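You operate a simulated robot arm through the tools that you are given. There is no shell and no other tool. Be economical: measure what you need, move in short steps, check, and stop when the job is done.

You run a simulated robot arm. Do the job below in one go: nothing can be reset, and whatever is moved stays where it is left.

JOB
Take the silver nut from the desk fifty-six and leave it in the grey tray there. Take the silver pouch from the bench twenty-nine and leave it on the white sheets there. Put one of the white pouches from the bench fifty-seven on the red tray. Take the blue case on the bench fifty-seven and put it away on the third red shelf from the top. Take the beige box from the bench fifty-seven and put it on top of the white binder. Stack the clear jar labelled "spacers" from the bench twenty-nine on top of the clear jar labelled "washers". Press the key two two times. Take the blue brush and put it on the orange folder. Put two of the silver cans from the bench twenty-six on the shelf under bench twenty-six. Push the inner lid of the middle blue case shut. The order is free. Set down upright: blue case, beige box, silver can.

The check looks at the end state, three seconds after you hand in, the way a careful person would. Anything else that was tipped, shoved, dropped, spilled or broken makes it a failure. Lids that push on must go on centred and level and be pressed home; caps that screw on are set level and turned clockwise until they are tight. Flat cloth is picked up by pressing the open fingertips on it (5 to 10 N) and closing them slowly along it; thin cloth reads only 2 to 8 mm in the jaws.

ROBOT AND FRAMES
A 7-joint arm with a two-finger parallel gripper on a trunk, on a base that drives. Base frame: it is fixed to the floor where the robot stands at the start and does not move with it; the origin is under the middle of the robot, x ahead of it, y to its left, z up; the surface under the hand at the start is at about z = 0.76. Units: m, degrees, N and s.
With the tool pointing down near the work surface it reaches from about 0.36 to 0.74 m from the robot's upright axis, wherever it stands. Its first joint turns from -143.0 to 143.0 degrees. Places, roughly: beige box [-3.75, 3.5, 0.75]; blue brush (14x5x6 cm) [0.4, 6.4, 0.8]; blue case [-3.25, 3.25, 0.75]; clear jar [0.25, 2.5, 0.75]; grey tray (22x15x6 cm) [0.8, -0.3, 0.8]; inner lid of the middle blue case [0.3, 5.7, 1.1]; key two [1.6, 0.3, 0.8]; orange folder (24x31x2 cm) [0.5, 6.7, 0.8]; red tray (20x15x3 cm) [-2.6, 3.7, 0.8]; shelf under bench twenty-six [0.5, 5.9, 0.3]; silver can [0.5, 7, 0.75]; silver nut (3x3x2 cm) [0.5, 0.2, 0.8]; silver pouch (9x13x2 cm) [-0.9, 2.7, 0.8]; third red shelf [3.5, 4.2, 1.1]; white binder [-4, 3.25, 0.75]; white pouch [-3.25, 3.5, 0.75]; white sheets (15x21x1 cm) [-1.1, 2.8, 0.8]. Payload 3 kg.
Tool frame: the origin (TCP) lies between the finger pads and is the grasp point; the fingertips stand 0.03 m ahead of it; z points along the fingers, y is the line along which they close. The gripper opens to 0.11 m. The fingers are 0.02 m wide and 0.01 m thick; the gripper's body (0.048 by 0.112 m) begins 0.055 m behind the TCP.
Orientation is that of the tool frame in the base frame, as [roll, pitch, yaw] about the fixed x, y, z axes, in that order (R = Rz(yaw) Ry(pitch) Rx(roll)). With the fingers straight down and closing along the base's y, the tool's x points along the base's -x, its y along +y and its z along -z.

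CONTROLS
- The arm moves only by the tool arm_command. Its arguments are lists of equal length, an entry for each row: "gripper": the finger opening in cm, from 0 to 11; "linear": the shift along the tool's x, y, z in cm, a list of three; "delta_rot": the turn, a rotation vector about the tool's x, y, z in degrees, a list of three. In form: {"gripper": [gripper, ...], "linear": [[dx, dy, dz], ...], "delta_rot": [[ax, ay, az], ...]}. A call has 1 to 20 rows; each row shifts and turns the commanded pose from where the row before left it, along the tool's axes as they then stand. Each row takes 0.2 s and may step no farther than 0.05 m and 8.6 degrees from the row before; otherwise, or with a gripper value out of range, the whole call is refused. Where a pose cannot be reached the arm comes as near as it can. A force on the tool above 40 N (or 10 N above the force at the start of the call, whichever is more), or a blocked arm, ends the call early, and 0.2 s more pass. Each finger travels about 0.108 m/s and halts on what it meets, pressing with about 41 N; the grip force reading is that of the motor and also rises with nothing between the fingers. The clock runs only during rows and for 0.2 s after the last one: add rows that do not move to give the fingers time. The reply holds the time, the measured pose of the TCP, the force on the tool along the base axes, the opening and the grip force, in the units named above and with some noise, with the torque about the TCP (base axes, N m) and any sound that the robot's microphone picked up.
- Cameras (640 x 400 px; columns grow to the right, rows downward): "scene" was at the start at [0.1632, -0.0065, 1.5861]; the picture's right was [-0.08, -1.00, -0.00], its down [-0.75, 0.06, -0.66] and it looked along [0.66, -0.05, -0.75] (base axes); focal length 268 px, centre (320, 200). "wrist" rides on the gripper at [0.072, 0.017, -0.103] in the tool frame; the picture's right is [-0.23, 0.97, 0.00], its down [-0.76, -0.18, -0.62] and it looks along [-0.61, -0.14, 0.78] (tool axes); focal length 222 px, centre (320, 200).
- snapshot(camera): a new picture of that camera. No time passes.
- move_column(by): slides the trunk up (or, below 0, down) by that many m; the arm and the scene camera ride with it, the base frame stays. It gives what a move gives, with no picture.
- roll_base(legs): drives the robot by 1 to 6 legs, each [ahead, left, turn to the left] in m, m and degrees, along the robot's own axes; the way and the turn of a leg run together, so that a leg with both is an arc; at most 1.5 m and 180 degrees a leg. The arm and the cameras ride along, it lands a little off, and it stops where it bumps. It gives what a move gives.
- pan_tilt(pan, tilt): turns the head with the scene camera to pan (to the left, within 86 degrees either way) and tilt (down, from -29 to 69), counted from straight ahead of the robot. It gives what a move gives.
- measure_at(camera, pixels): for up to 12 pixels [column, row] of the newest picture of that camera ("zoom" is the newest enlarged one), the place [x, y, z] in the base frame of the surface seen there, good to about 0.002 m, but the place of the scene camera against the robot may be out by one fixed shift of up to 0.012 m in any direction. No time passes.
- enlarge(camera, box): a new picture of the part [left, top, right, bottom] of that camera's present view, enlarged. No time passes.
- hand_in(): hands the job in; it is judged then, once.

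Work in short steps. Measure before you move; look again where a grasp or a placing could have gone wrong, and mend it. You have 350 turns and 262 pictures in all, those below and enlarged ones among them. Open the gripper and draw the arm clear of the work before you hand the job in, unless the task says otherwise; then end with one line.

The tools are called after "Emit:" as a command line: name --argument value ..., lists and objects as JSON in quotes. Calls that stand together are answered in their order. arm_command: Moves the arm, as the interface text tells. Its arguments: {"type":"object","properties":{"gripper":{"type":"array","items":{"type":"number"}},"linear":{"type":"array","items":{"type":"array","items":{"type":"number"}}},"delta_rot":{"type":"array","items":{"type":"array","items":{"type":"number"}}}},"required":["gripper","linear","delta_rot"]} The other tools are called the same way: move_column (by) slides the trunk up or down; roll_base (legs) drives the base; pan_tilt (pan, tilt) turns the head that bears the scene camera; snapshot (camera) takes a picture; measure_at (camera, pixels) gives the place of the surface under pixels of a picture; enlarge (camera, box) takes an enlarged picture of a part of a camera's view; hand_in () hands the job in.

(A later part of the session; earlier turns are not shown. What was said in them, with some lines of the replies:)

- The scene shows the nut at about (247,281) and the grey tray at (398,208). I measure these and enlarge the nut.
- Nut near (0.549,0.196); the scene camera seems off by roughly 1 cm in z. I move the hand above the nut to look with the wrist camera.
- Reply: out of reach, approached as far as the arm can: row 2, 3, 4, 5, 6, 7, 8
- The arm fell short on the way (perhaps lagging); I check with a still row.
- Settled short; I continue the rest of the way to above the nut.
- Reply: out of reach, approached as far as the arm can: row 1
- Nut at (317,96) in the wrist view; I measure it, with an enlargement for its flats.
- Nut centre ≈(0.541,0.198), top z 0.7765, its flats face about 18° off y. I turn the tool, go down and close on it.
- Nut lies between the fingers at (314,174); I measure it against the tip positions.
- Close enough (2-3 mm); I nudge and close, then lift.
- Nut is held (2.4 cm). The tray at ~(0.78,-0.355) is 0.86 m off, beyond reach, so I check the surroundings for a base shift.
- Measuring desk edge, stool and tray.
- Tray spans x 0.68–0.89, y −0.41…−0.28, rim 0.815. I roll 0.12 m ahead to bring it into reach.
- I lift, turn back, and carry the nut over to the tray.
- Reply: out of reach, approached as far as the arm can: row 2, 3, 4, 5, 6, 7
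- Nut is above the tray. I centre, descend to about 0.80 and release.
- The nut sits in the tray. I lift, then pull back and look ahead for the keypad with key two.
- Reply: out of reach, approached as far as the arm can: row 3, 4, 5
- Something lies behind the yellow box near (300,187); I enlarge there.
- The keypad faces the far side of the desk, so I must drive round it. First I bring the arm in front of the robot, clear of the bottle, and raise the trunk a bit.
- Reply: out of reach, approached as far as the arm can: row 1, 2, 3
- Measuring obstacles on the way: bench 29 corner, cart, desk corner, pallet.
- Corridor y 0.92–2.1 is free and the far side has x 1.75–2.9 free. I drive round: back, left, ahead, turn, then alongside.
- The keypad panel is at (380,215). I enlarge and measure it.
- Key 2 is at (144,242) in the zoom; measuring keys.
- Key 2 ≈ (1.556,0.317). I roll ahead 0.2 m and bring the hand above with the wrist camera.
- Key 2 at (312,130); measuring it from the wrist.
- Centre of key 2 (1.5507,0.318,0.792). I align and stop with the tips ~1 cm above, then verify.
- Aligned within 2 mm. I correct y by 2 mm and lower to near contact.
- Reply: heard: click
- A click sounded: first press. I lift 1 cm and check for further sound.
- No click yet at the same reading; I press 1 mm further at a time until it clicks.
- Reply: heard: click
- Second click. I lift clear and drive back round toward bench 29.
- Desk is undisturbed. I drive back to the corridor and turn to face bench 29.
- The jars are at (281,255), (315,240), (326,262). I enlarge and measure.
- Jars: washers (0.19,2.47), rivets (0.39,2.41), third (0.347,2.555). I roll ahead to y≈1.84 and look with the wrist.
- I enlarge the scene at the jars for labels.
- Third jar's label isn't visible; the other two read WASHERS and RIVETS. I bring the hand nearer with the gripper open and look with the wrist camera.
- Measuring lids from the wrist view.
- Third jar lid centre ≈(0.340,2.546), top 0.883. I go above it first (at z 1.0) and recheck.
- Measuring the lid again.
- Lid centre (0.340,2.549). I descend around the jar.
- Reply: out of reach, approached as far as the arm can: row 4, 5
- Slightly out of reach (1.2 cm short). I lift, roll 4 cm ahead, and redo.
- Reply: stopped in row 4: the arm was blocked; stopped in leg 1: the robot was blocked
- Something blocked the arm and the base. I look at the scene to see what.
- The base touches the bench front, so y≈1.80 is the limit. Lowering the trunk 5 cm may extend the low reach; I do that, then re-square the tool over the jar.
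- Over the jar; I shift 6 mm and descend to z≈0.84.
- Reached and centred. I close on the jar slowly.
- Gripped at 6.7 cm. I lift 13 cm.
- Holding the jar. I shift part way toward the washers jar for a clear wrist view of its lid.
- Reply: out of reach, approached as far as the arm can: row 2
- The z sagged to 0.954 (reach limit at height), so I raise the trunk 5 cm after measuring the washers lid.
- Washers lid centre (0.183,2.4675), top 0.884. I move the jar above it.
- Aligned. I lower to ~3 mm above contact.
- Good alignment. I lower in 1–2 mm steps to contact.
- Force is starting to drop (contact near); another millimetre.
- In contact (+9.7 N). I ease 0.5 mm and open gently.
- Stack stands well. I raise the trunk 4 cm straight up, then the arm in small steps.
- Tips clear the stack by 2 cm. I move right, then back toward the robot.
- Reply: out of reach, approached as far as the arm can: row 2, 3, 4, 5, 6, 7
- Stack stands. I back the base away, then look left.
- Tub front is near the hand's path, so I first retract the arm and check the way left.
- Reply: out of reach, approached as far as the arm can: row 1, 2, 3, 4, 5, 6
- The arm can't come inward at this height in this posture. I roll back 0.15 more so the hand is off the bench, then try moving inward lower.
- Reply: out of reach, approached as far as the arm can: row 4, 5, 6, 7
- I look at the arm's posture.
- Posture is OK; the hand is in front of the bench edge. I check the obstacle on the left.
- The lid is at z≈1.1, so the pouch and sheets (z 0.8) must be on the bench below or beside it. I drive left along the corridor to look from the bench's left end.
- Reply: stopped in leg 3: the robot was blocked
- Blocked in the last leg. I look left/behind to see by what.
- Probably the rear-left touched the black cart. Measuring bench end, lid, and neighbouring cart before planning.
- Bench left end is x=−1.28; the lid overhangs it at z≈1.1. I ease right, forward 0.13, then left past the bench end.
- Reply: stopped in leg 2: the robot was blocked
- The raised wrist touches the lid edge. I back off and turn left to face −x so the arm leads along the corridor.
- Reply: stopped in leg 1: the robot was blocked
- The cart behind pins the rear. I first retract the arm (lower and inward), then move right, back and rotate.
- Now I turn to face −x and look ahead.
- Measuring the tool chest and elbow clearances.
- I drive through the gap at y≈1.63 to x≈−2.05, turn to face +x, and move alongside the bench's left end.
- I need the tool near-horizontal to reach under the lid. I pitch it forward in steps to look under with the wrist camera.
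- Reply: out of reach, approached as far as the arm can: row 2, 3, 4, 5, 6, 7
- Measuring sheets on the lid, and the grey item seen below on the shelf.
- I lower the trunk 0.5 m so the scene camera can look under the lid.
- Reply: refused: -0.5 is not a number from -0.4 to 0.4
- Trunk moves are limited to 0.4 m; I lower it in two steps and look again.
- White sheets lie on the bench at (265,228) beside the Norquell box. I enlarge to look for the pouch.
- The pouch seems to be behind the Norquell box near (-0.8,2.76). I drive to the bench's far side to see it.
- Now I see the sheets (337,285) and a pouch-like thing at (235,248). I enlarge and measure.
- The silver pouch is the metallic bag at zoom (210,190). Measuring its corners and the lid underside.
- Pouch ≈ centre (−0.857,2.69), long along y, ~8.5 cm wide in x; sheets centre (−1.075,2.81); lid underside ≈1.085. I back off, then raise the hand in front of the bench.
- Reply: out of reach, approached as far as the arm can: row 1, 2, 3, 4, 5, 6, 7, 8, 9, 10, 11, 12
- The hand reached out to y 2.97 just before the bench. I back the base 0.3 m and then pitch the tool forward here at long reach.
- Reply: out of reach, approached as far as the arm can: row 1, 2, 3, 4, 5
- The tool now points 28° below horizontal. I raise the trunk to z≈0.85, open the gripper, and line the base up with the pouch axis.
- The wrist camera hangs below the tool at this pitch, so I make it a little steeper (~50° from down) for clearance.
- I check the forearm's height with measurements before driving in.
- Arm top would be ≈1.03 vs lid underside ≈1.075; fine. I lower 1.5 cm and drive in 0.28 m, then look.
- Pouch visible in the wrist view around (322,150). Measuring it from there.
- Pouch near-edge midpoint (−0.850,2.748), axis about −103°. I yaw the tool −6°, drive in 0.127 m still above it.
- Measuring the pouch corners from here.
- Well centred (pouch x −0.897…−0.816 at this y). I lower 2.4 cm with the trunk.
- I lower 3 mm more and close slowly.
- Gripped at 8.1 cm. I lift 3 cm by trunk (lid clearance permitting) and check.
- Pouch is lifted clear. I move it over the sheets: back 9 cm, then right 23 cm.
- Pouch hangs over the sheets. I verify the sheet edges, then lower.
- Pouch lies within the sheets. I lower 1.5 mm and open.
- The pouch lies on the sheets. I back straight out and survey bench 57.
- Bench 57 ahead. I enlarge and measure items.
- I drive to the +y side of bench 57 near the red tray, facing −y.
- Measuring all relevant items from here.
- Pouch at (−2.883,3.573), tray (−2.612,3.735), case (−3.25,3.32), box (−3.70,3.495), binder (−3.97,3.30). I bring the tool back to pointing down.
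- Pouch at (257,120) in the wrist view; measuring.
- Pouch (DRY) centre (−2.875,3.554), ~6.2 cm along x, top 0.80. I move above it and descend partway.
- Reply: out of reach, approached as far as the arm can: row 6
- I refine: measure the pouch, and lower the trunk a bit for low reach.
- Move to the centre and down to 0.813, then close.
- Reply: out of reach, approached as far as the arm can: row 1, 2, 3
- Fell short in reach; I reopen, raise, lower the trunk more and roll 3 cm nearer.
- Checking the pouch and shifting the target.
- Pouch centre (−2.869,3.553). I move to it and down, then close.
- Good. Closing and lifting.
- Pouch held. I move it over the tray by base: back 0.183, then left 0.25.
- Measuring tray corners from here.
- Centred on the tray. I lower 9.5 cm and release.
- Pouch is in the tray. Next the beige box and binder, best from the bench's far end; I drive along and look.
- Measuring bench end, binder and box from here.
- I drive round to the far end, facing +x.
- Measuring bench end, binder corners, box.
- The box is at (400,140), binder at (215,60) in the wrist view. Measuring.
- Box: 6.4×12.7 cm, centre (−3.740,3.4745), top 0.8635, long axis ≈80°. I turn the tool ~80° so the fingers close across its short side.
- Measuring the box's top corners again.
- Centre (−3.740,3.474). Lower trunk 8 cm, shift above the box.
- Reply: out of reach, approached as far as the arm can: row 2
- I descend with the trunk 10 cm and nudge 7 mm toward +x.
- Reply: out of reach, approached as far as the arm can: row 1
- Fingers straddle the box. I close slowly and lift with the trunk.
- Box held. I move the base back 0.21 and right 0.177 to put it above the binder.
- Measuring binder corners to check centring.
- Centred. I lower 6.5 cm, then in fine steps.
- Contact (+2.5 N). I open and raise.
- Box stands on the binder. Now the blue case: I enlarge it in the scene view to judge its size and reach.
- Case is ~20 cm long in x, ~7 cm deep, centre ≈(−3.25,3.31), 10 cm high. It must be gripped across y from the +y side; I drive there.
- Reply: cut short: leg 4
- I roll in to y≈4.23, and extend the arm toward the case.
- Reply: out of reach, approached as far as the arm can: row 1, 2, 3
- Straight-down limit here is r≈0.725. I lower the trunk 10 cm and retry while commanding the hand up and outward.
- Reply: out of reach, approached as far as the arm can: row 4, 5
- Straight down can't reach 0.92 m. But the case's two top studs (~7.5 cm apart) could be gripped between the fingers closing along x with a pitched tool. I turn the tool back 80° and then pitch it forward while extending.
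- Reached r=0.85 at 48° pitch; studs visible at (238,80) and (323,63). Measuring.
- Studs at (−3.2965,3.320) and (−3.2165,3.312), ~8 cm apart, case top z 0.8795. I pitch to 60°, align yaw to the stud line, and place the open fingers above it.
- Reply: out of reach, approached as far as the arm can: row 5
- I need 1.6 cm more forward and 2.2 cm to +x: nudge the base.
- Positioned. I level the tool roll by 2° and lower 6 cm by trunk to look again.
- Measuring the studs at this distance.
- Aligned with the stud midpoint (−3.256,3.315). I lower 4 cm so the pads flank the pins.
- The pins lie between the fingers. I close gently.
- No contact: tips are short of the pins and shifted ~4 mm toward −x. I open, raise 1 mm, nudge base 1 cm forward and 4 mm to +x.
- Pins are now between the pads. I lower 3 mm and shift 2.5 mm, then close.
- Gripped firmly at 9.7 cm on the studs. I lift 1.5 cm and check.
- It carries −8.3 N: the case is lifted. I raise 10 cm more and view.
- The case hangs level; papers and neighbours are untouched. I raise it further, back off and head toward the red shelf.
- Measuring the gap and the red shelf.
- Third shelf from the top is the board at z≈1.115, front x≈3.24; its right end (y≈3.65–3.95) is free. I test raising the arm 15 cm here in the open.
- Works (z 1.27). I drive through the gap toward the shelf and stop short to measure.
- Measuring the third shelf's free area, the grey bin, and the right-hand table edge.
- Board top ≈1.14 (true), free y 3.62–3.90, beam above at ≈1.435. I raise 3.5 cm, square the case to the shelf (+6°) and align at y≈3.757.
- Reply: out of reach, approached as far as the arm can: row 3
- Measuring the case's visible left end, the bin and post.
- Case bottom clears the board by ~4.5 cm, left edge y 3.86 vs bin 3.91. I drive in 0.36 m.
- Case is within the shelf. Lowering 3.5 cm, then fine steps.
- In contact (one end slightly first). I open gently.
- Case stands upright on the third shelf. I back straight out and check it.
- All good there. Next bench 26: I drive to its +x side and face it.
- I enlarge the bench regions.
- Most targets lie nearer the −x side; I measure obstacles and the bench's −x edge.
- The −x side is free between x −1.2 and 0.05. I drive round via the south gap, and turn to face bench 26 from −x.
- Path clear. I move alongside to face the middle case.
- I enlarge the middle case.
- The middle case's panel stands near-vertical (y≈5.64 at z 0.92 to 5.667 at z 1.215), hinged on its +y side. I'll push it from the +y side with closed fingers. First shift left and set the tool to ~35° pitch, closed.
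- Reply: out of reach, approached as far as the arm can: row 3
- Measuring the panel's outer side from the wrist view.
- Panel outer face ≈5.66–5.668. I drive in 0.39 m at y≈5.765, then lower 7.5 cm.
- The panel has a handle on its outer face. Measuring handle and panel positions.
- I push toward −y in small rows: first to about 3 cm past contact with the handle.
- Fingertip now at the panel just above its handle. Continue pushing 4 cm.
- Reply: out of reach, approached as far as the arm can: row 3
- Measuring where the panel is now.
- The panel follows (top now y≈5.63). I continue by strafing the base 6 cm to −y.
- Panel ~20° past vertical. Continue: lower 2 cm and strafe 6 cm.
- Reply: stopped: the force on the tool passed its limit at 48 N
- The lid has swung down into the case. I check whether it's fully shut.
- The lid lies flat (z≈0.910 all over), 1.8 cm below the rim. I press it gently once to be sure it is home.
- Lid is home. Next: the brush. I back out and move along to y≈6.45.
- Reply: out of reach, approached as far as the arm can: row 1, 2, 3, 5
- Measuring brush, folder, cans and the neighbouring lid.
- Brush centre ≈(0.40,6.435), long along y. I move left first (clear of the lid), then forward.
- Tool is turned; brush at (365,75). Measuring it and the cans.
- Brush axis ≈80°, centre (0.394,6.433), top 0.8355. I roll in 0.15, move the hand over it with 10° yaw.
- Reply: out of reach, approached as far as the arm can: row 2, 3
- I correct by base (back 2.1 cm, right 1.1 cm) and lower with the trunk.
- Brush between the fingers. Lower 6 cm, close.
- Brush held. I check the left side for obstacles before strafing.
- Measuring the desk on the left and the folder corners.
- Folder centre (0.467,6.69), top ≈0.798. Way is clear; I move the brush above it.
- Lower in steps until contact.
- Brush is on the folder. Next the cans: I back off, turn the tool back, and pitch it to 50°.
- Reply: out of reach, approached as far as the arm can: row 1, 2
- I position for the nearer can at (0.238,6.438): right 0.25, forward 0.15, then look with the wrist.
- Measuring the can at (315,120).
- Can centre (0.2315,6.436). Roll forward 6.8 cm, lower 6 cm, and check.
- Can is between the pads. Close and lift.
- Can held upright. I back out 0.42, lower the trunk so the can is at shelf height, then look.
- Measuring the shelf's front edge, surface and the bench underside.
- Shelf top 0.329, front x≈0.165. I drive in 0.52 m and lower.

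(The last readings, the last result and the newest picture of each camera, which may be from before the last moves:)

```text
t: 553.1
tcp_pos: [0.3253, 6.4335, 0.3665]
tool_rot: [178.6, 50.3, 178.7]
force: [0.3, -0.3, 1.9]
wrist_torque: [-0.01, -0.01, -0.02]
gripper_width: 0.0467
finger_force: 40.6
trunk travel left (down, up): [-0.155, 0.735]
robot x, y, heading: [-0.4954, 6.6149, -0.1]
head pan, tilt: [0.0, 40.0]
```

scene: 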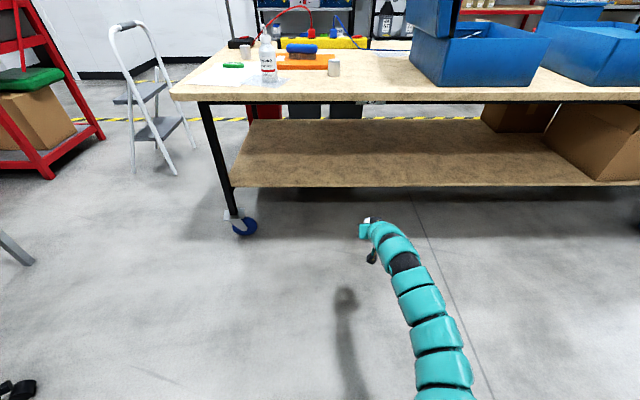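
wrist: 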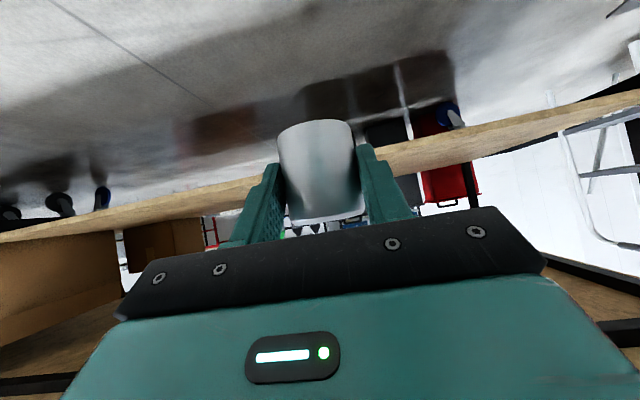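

Contact. Open, raise 7 cm, back out.

Emit:
arm_command --gripper '[5, 6, 7, 7]' --linear '[[0, 0, 0], [0, 0, 0], [0, 0, 0], [0, 0, 0]]' --delta_rot '[[0, 0, 0], [0, 0, 0], [0, 0, 0], [0, 0, 0]]'

Emit:
move_column --by 0.075

Emit:
roll_base --legs '[[-0.55, 0, 0]]'

Emit:
snapshot --camera "scene"

```text
t: 554.1
tcp_pos: [0.3256, 6.434, 0.3656]
tool_rot: [178.6, 50.3, 178.6]
force: [0.2, 0.9, -0.3]
wrist_torque: [-0.02, -0.01, -0.03]
gripper_width: 0.0701
finger_force: 0.0
trunk travel left (down, up): [-0.155, 0.735]
robot x, y, heading: [-0.4919, 6.616, -0.0]
head pan, tilt: [0.0, 40.0]
```

```text
t: 555.2
tcp_pos: [0.326, 6.4338, 0.4402]
tool_rot: [178.6, 50.3, 178.6]
force: [0.5, 0.4, 0.4]
wrist_torque: [-0.01, -0.01, 0.0]
gripper_width: 0.07
finger_force: 0.0
trunk travel left (down, up): [-0.23, 0.66]
robot x, y, heading: [-0.4926, 6.6138, -0.1]
head pan, tilt: [0.0, 40.0]
```

```text
t: 558.4
tcp_pos: [-0.2293, 6.4373, 0.4403]
tool_rot: [178.6, 50.2, 178.7]
force: [0.6, 1.0, -0.7]
wrist_torque: [0.03, -0.03, 0.03]
gripper_width: 0.0698
finger_force: 0.1
trunk travel left (down, up): [-0.23, 0.66]
robot x, y, heading: [-1.0479, 6.6166, 0.0]
head pan, tilt: [0.0, 40.0]
```

```text
96 pictures are left
```

scene: 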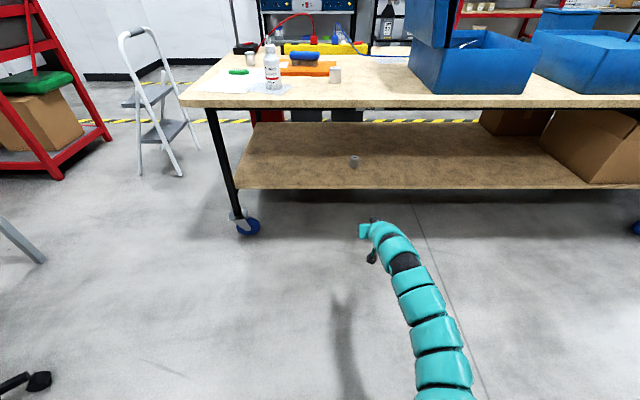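

First can stands on the shelf. Next can at ≈(0.272,6.543): raise, shift left 0.106, forward 0.42, look.

Emit:
move_column --by 0.4

Emit:
move_column --by 0.036

Emit:
roll_base --legs '[[0, 0.106, 0], [0.42, 0, 0]]'

Emit:
snapshot --camera "wrist"

```text
t: 562.2
tcp_pos: [-0.2292, 6.4372, 0.8397]
tool_rot: [178.6, 50.3, 178.7]
force: [0.1, 0.4, -0.5]
wrist_torque: [0.01, 0.0, 0.01]
gripper_width: 0.0701
finger_force: 0.2
trunk travel left (down, up): [-0.63, 0.26]
robot x, y, heading: [-1.0488, 6.6164, -0.0]
head pan, tilt: [0.0, 40.0]
```

```text
t: 563.0
tcp_pos: [-0.2302, 6.4373, 0.8765]
tool_rot: [178.7, 50.2, 178.6]
force: [-0.4, -0.5, 0.8]
wrist_torque: [-0.02, -0.03, 0.02]
gripper_width: 0.0698
finger_force: 0.1
trunk travel left (down, up): [-0.666, 0.224]
robot x, y, heading: [-1.0489, 6.6099, 0.1]
head pan, tilt: [0.0, 40.0]
```

```text
t: 566.4
tcp_pos: [0.1996, 6.5486, 0.8769]
tool_rot: [178.5, 50.2, 179.1]
force: [-0.1, -1.1, -0.1]
wrist_torque: [-0.02, -0.02, 0.01]
gripper_width: 0.0699
finger_force: 0.0
trunk travel left (down, up): [-0.666, 0.224]
robot x, y, heading: [-0.6198, 6.7167, 0.3]
head pan, tilt: [0.0, 40.0]
```

```text
95 pictures are left
```

wrist: 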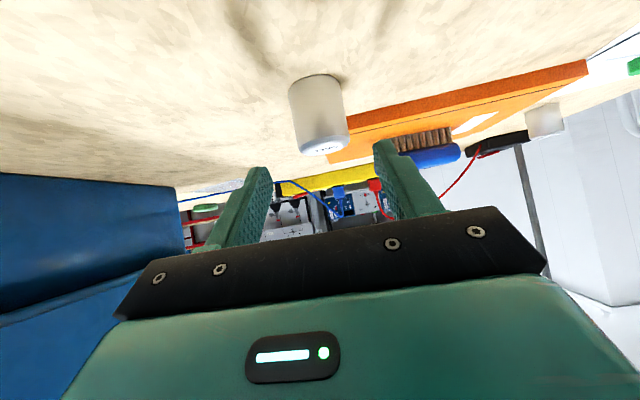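

Emit:
measure_at --camera "wrist" --pixels '[[318, 110], [292, 105], [340, 100], [325, 146], [318, 85]]'

```text
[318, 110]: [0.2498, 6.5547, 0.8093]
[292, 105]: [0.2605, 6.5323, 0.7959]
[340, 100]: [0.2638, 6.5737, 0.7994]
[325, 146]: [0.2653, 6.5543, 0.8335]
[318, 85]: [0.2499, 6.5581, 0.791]
```

Can centre (0.272,6.554). Forward 6 cm, left 0.5 cm, lower 6 cm, close, lift.

Emit:
roll_base --legs '[[0.06, 0.005, 0]]'

Emit:
move_column --by -0.061

Emit:
snapshot --camera "wrist"

```text
t: 567.4
tcp_pos: [0.2602, 6.557, 0.8758]
tool_rot: [178.6, 50.2, 179.1]
force: [0.1, 0.0, -0.5]
wrist_torque: [0.02, 0.0, 0.02]
gripper_width: 0.0699
finger_force: 0.1
trunk travel left (down, up): [-0.666, 0.224]
robot x, y, heading: [-0.562, 6.7283, 0.6]
head pan, tilt: [0.0, 40.0]
```

```text
t: 568.4
tcp_pos: [0.2593, 6.5556, 0.816]
tool_rot: [178.6, 50.3, 179.1]
force: [-1.0, 0.7, 0.5]
wrist_torque: [-0.04, 0.0, -0.03]
gripper_width: 0.0701
finger_force: 0.1
trunk travel left (down, up): [-0.605, 0.285]
robot x, y, heading: [-0.5611, 6.7282, 0.5]
head pan, tilt: [0.0, 40.0]
```

```text
94 pictures are left
```

wrist: 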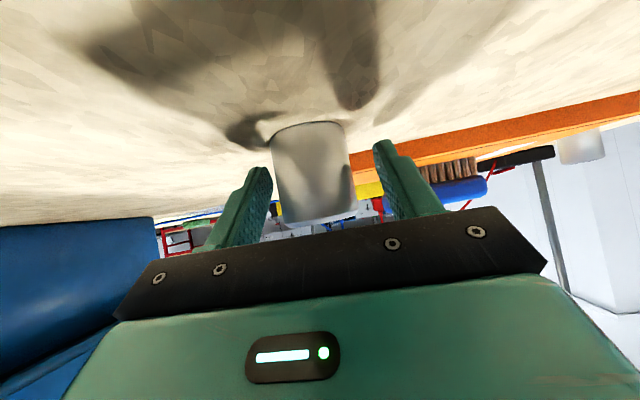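

Same picture as for the first can; close, lift, back out and lower to shelf height.

Emit:
arm_command --gripper '[6, 5, 4.4, 3.8, 3, 3, 3]' --linear '[[0, 0, 0], [0, 0, 0], [0, 0, 0], [0, 0, 0], [0, 0, 0], [0, 0, 0], [0, 0, 0]]' --delta_rot '[[0, 0, 0], [0, 0, 0], [0, 0, 0], [0, 0, 0], [0, 0, 0], [0, 0, 0], [0, 0, 0]]'

Emit:
move_column --by 0.08

Emit:
roll_base --legs '[[-0.46, 0, -0.5]]'

Emit:
snapshot --camera "wrist"

```text
t: 570.0
tcp_pos: [0.2594, 6.555, 0.8153]
tool_rot: [178.6, 50.3, 179.0]
force: [-0.4, -0.5, 0.5]
wrist_torque: [0.02, 0.03, 0.03]
gripper_width: 0.0467
finger_force: 40.9
trunk travel left (down, up): [-0.605, 0.285]
robot x, y, heading: [-0.5593, 6.728, 0.5]
head pan, tilt: [0.0, 40.0]
```

```text
t: 571.2
tcp_pos: [0.2613, 6.5565, 0.8949]
tool_rot: [178.6, 50.2, 179.1]
force: [0.4, -0.8, -1.1]
wrist_torque: [-0.01, 0.03, -0.02]
gripper_width: 0.0466
finger_force: 40.9
trunk travel left (down, up): [-0.685, 0.205]
robot x, y, heading: [-0.5579, 6.724, 0.3]
head pan, tilt: [0.0, 40.0]
```

```text
t: 573.9
tcp_pos: [-0.1997, 6.5473, 0.8961]
tool_rot: [178.6, 50.3, 178.5]
force: [-1.0, 0.4, -1.7]
wrist_torque: [0.04, 0.02, 0.02]
gripper_width: 0.0467
finger_force: 41.5
trunk travel left (down, up): [-0.685, 0.205]
robot x, y, heading: [-1.0147, 6.722, 0.0]
head pan, tilt: [0.0, 40.0]
```

```text
93 pictures are left
```

wrist: 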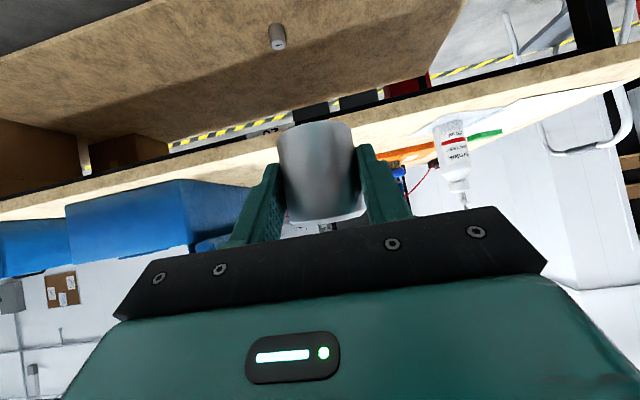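

Held. I lower to shelf height with y≈6.61 (17 cm beside the first), then drive in.

Emit:
move_column --by -0.3

Emit:
move_column --by -0.19

Emit:
roll_base --legs '[[0, 0.06, 0], [0.5, 0, 0]]'

Emit:
move_column --by -0.037

Emit:
move_column --by -0.003

```text
t: 576.9
tcp_pos: [-0.1989, 6.5483, 0.5959]
tool_rot: [178.5, 50.2, 178.6]
force: [0.5, -0.3, 0.3]
wrist_torque: [-0.02, 0.01, 0.0]
gripper_width: 0.0465
finger_force: 40.6
trunk travel left (down, up): [-0.385, 0.505]
robot x, y, heading: [-1.0184, 6.7252, 0.0]
head pan, tilt: [0.0, 40.0]
```

```text
t: 579.0
tcp_pos: [-0.1975, 6.5471, 0.4059]
tool_rot: [178.6, 50.3, 178.6]
force: [-0.3, 0.8, -1.1]
wrist_torque: [0.02, 0.04, 0.0]
gripper_width: 0.0464
finger_force: 40.6
trunk travel left (down, up): [-0.195, 0.695]
robot x, y, heading: [-1.0161, 6.7278, 0.1]
head pan, tilt: [0.0, 40.0]
```

```text
t: 582.5
tcp_pos: [0.3045, 6.6002, 0.4064]
tool_rot: [178.7, 50.3, 178.3]
force: [0.8, 0.0, -1.0]
wrist_torque: [0.04, 0.02, -0.01]
gripper_width: 0.0465
finger_force: 41.3
trunk travel left (down, up): [-0.195, 0.695]
robot x, y, heading: [-0.5124, 6.7848, -0.4]
head pan, tilt: [0.0, 40.0]
```

```text
t: 583.4
tcp_pos: [0.3039, 6.6013, 0.3688]
tool_rot: [178.6, 50.4, 178.4]
force: [-0.2, 0.2, -1.4]
wrist_torque: [-0.01, 0.0, 0.01]
gripper_width: 0.0466
finger_force: 41.0
trunk travel left (down, up): [-0.158, 0.732]
robot x, y, heading: [-0.5133, 6.7854, -0.4]
head pan, tilt: [0.0, 40.0]
```

```text
t: 583.9
tcp_pos: [0.3039, 6.6016, 0.3658]
tool_rot: [178.6, 50.3, 178.5]
force: [-0.6, 0.3, -1.7]
wrist_torque: [-0.01, 0.01, 0.0]
gripper_width: 0.0465
finger_force: 41.4
trunk travel left (down, up): [-0.155, 0.735]
robot x, y, heading: [-0.5143, 6.7825, -0.2]
head pan, tilt: [0.0, 40.0]
```

Emit:
move_column --by -0.0015

Emit:
arm_command --gripper '[5, 6, 7, 7]' --linear '[[0, 0, 0], [0, 0, 0], [0, 0, 0], [0, 0, 0]]' --delta_rot '[[0, 0, 0], [0, 0, 0], [0, 0, 0], [0, 0, 0]]'

Emit:
move_column --by 0.075

Emit:
roll_base --legs '[[-0.55, 0, 0]]'

Emit:
snapshot --camera "scene"

Emit:
snapshot --camera "wrist"

```text
t: 584.4
tcp_pos: [0.3042, 6.6015, 0.3657]
tool_rot: [178.5, 50.5, 178.5]
force: [0.1, -0.4, 5.1]
wrist_torque: [0.0, -0.07, 0.0]
gripper_width: 0.0469
finger_force: 41.5
trunk travel left (down, up): [-0.153, 0.737]
robot x, y, heading: [-0.514, 6.7833, -0.5]
head pan, tilt: [0.0, 40.0]
```

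```text
t: 585.4
tcp_pos: [0.3036, 6.603, 0.3635]
tool_rot: [178.6, 50.2, 178.5]
force: [0.0, 0.1, -0.1]
wrist_torque: [-0.01, -0.01, 0.0]
gripper_width: 0.0701
finger_force: 0.1
trunk travel left (down, up): [-0.153, 0.737]
robot x, y, heading: [-0.5145, 6.782, -0.2]
head pan, tilt: [0.0, 40.0]
```

```text
t: 586.5
tcp_pos: [0.3042, 6.6029, 0.4394]
tool_rot: [178.7, 50.2, 178.4]
force: [0.5, -0.3, -0.2]
wrist_torque: [0.0, 0.03, -0.04]
gripper_width: 0.07
finger_force: 0.0
trunk travel left (down, up): [-0.228, 0.662]
robot x, y, heading: [-0.5109, 6.7845, -0.2]
head pan, tilt: [0.0, 40.0]
```

```text
t: 589.7
tcp_pos: [-0.2551, 6.6007, 0.4392]
tool_rot: [178.5, 50.3, 178.1]
force: [0.5, 0.7, 0.5]
wrist_torque: [0.0, 0.01, 0.0]
gripper_width: 0.07
finger_force: 0.0
trunk travel left (down, up): [-0.228, 0.662]
robot x, y, heading: [-1.0722, 6.7911, -0.7]
head pan, tilt: [0.0, 40.0]
```

```text
92 pictures are left
```

scene: 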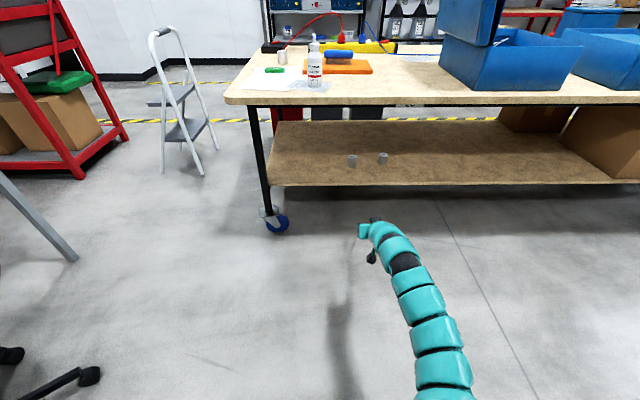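

```text
91 pictures are left
```

wrist: 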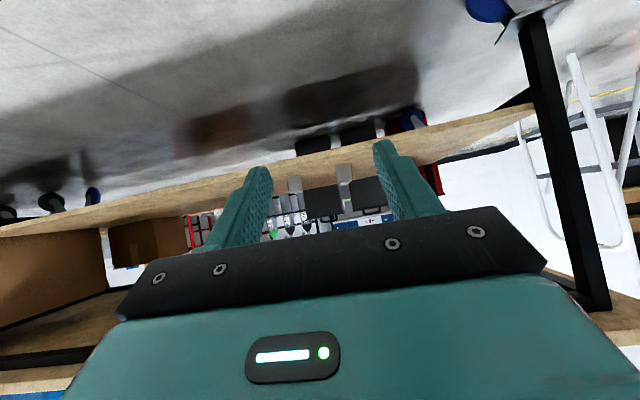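

Both cans stand upright on the shelf. I raise the arm and go back past bench 29 to verify the jar stack and its label.

Emit:
move_column --by 0.4

Emit:
move_column --by 0.2

Emit:
roll_base --legs '[[0, -1.4, 0.7], [0, -1.4, 0], [0, -0.45, 0], [1.0, 0, 0]]'

Emit:
pan_tilt --pan -80 --tilt 38

Emit:
snapshot --camera "scene"

```text
t: 593.5
tcp_pos: [-0.2552, 6.6004, 0.8397]
tool_rot: [178.5, 50.2, 178.2]
force: [-0.4, -0.4, 0.0]
wrist_torque: [-0.01, 0.01, -0.03]
gripper_width: 0.07
finger_force: 0.0
trunk travel left (down, up): [-0.628, 0.262]
robot x, y, heading: [-1.0749, 6.7871, -0.7]
head pan, tilt: [0.0, 40.0]
```

```text
t: 595.7
tcp_pos: [-0.256, 6.6016, 1.0388]
tool_rot: [178.6, 50.4, 178.1]
force: [0.0, 0.5, 0.1]
wrist_torque: [0.01, 0.04, 0.01]
gripper_width: 0.0699
finger_force: 0.1
trunk travel left (down, up): [-0.828, 0.062]
robot x, y, heading: [-1.0718, 6.7862, -1.0]
head pan, tilt: [0.0, 40.0]
```

```text
t: 616.4
tcp_pos: [0.7088, 3.3543, 1.0398]
tool_rot: [178.6, 50.2, 178.4]
force: [0.0, 0.4, 0.1]
wrist_torque: [-0.05, 0.02, 0.02]
gripper_width: 0.0696
finger_force: 0.1
trunk travel left (down, up): [-0.828, 0.062]
robot x, y, heading: [-0.1096, 3.5329, -0.1]
head pan, tilt: [0.0, 40.0]
```

```text
t: 617.9
tcp_pos: [0.709, 3.3535, 1.0399]
tool_rot: [178.5, 50.3, 178.5]
force: [0.0, 0.1, 0.1]
wrist_torque: [0.0, 0.04, 0.0]
gripper_width: 0.07
finger_force: 0.0
trunk travel left (down, up): [-0.828, 0.062]
robot x, y, heading: [-0.1073, 3.5362, -0.2]
head pan, tilt: [-80.0, 38.0]
```

```text
90 pictures are left
```

scene: 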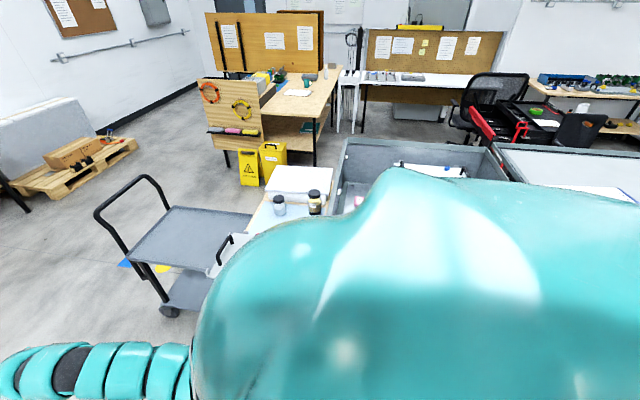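

Emit:
enlarge --camera "scene" --box '[260, 175, 350, 231]'

```text
7.11 times, centred on (305, 203) of scene
```

zoom: 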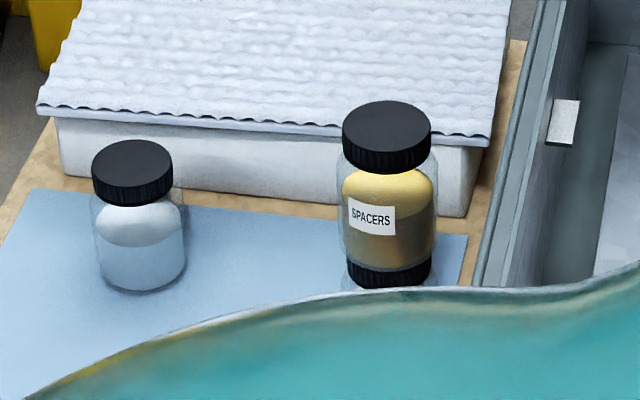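

The label reads SPACERS on the jar standing on WASHERS. Everything is done, the gripper is open and the arm is clear of the work; I hand in.

Emit:
hand_in

```text
The job is handed in.
```

All ten tasks are done and the job is handed in. While driving, the base touched the front of bench 29 and, I believe, the black tool chest behind it; I saw nothing moved, but I did not recheck the chest afterwards.
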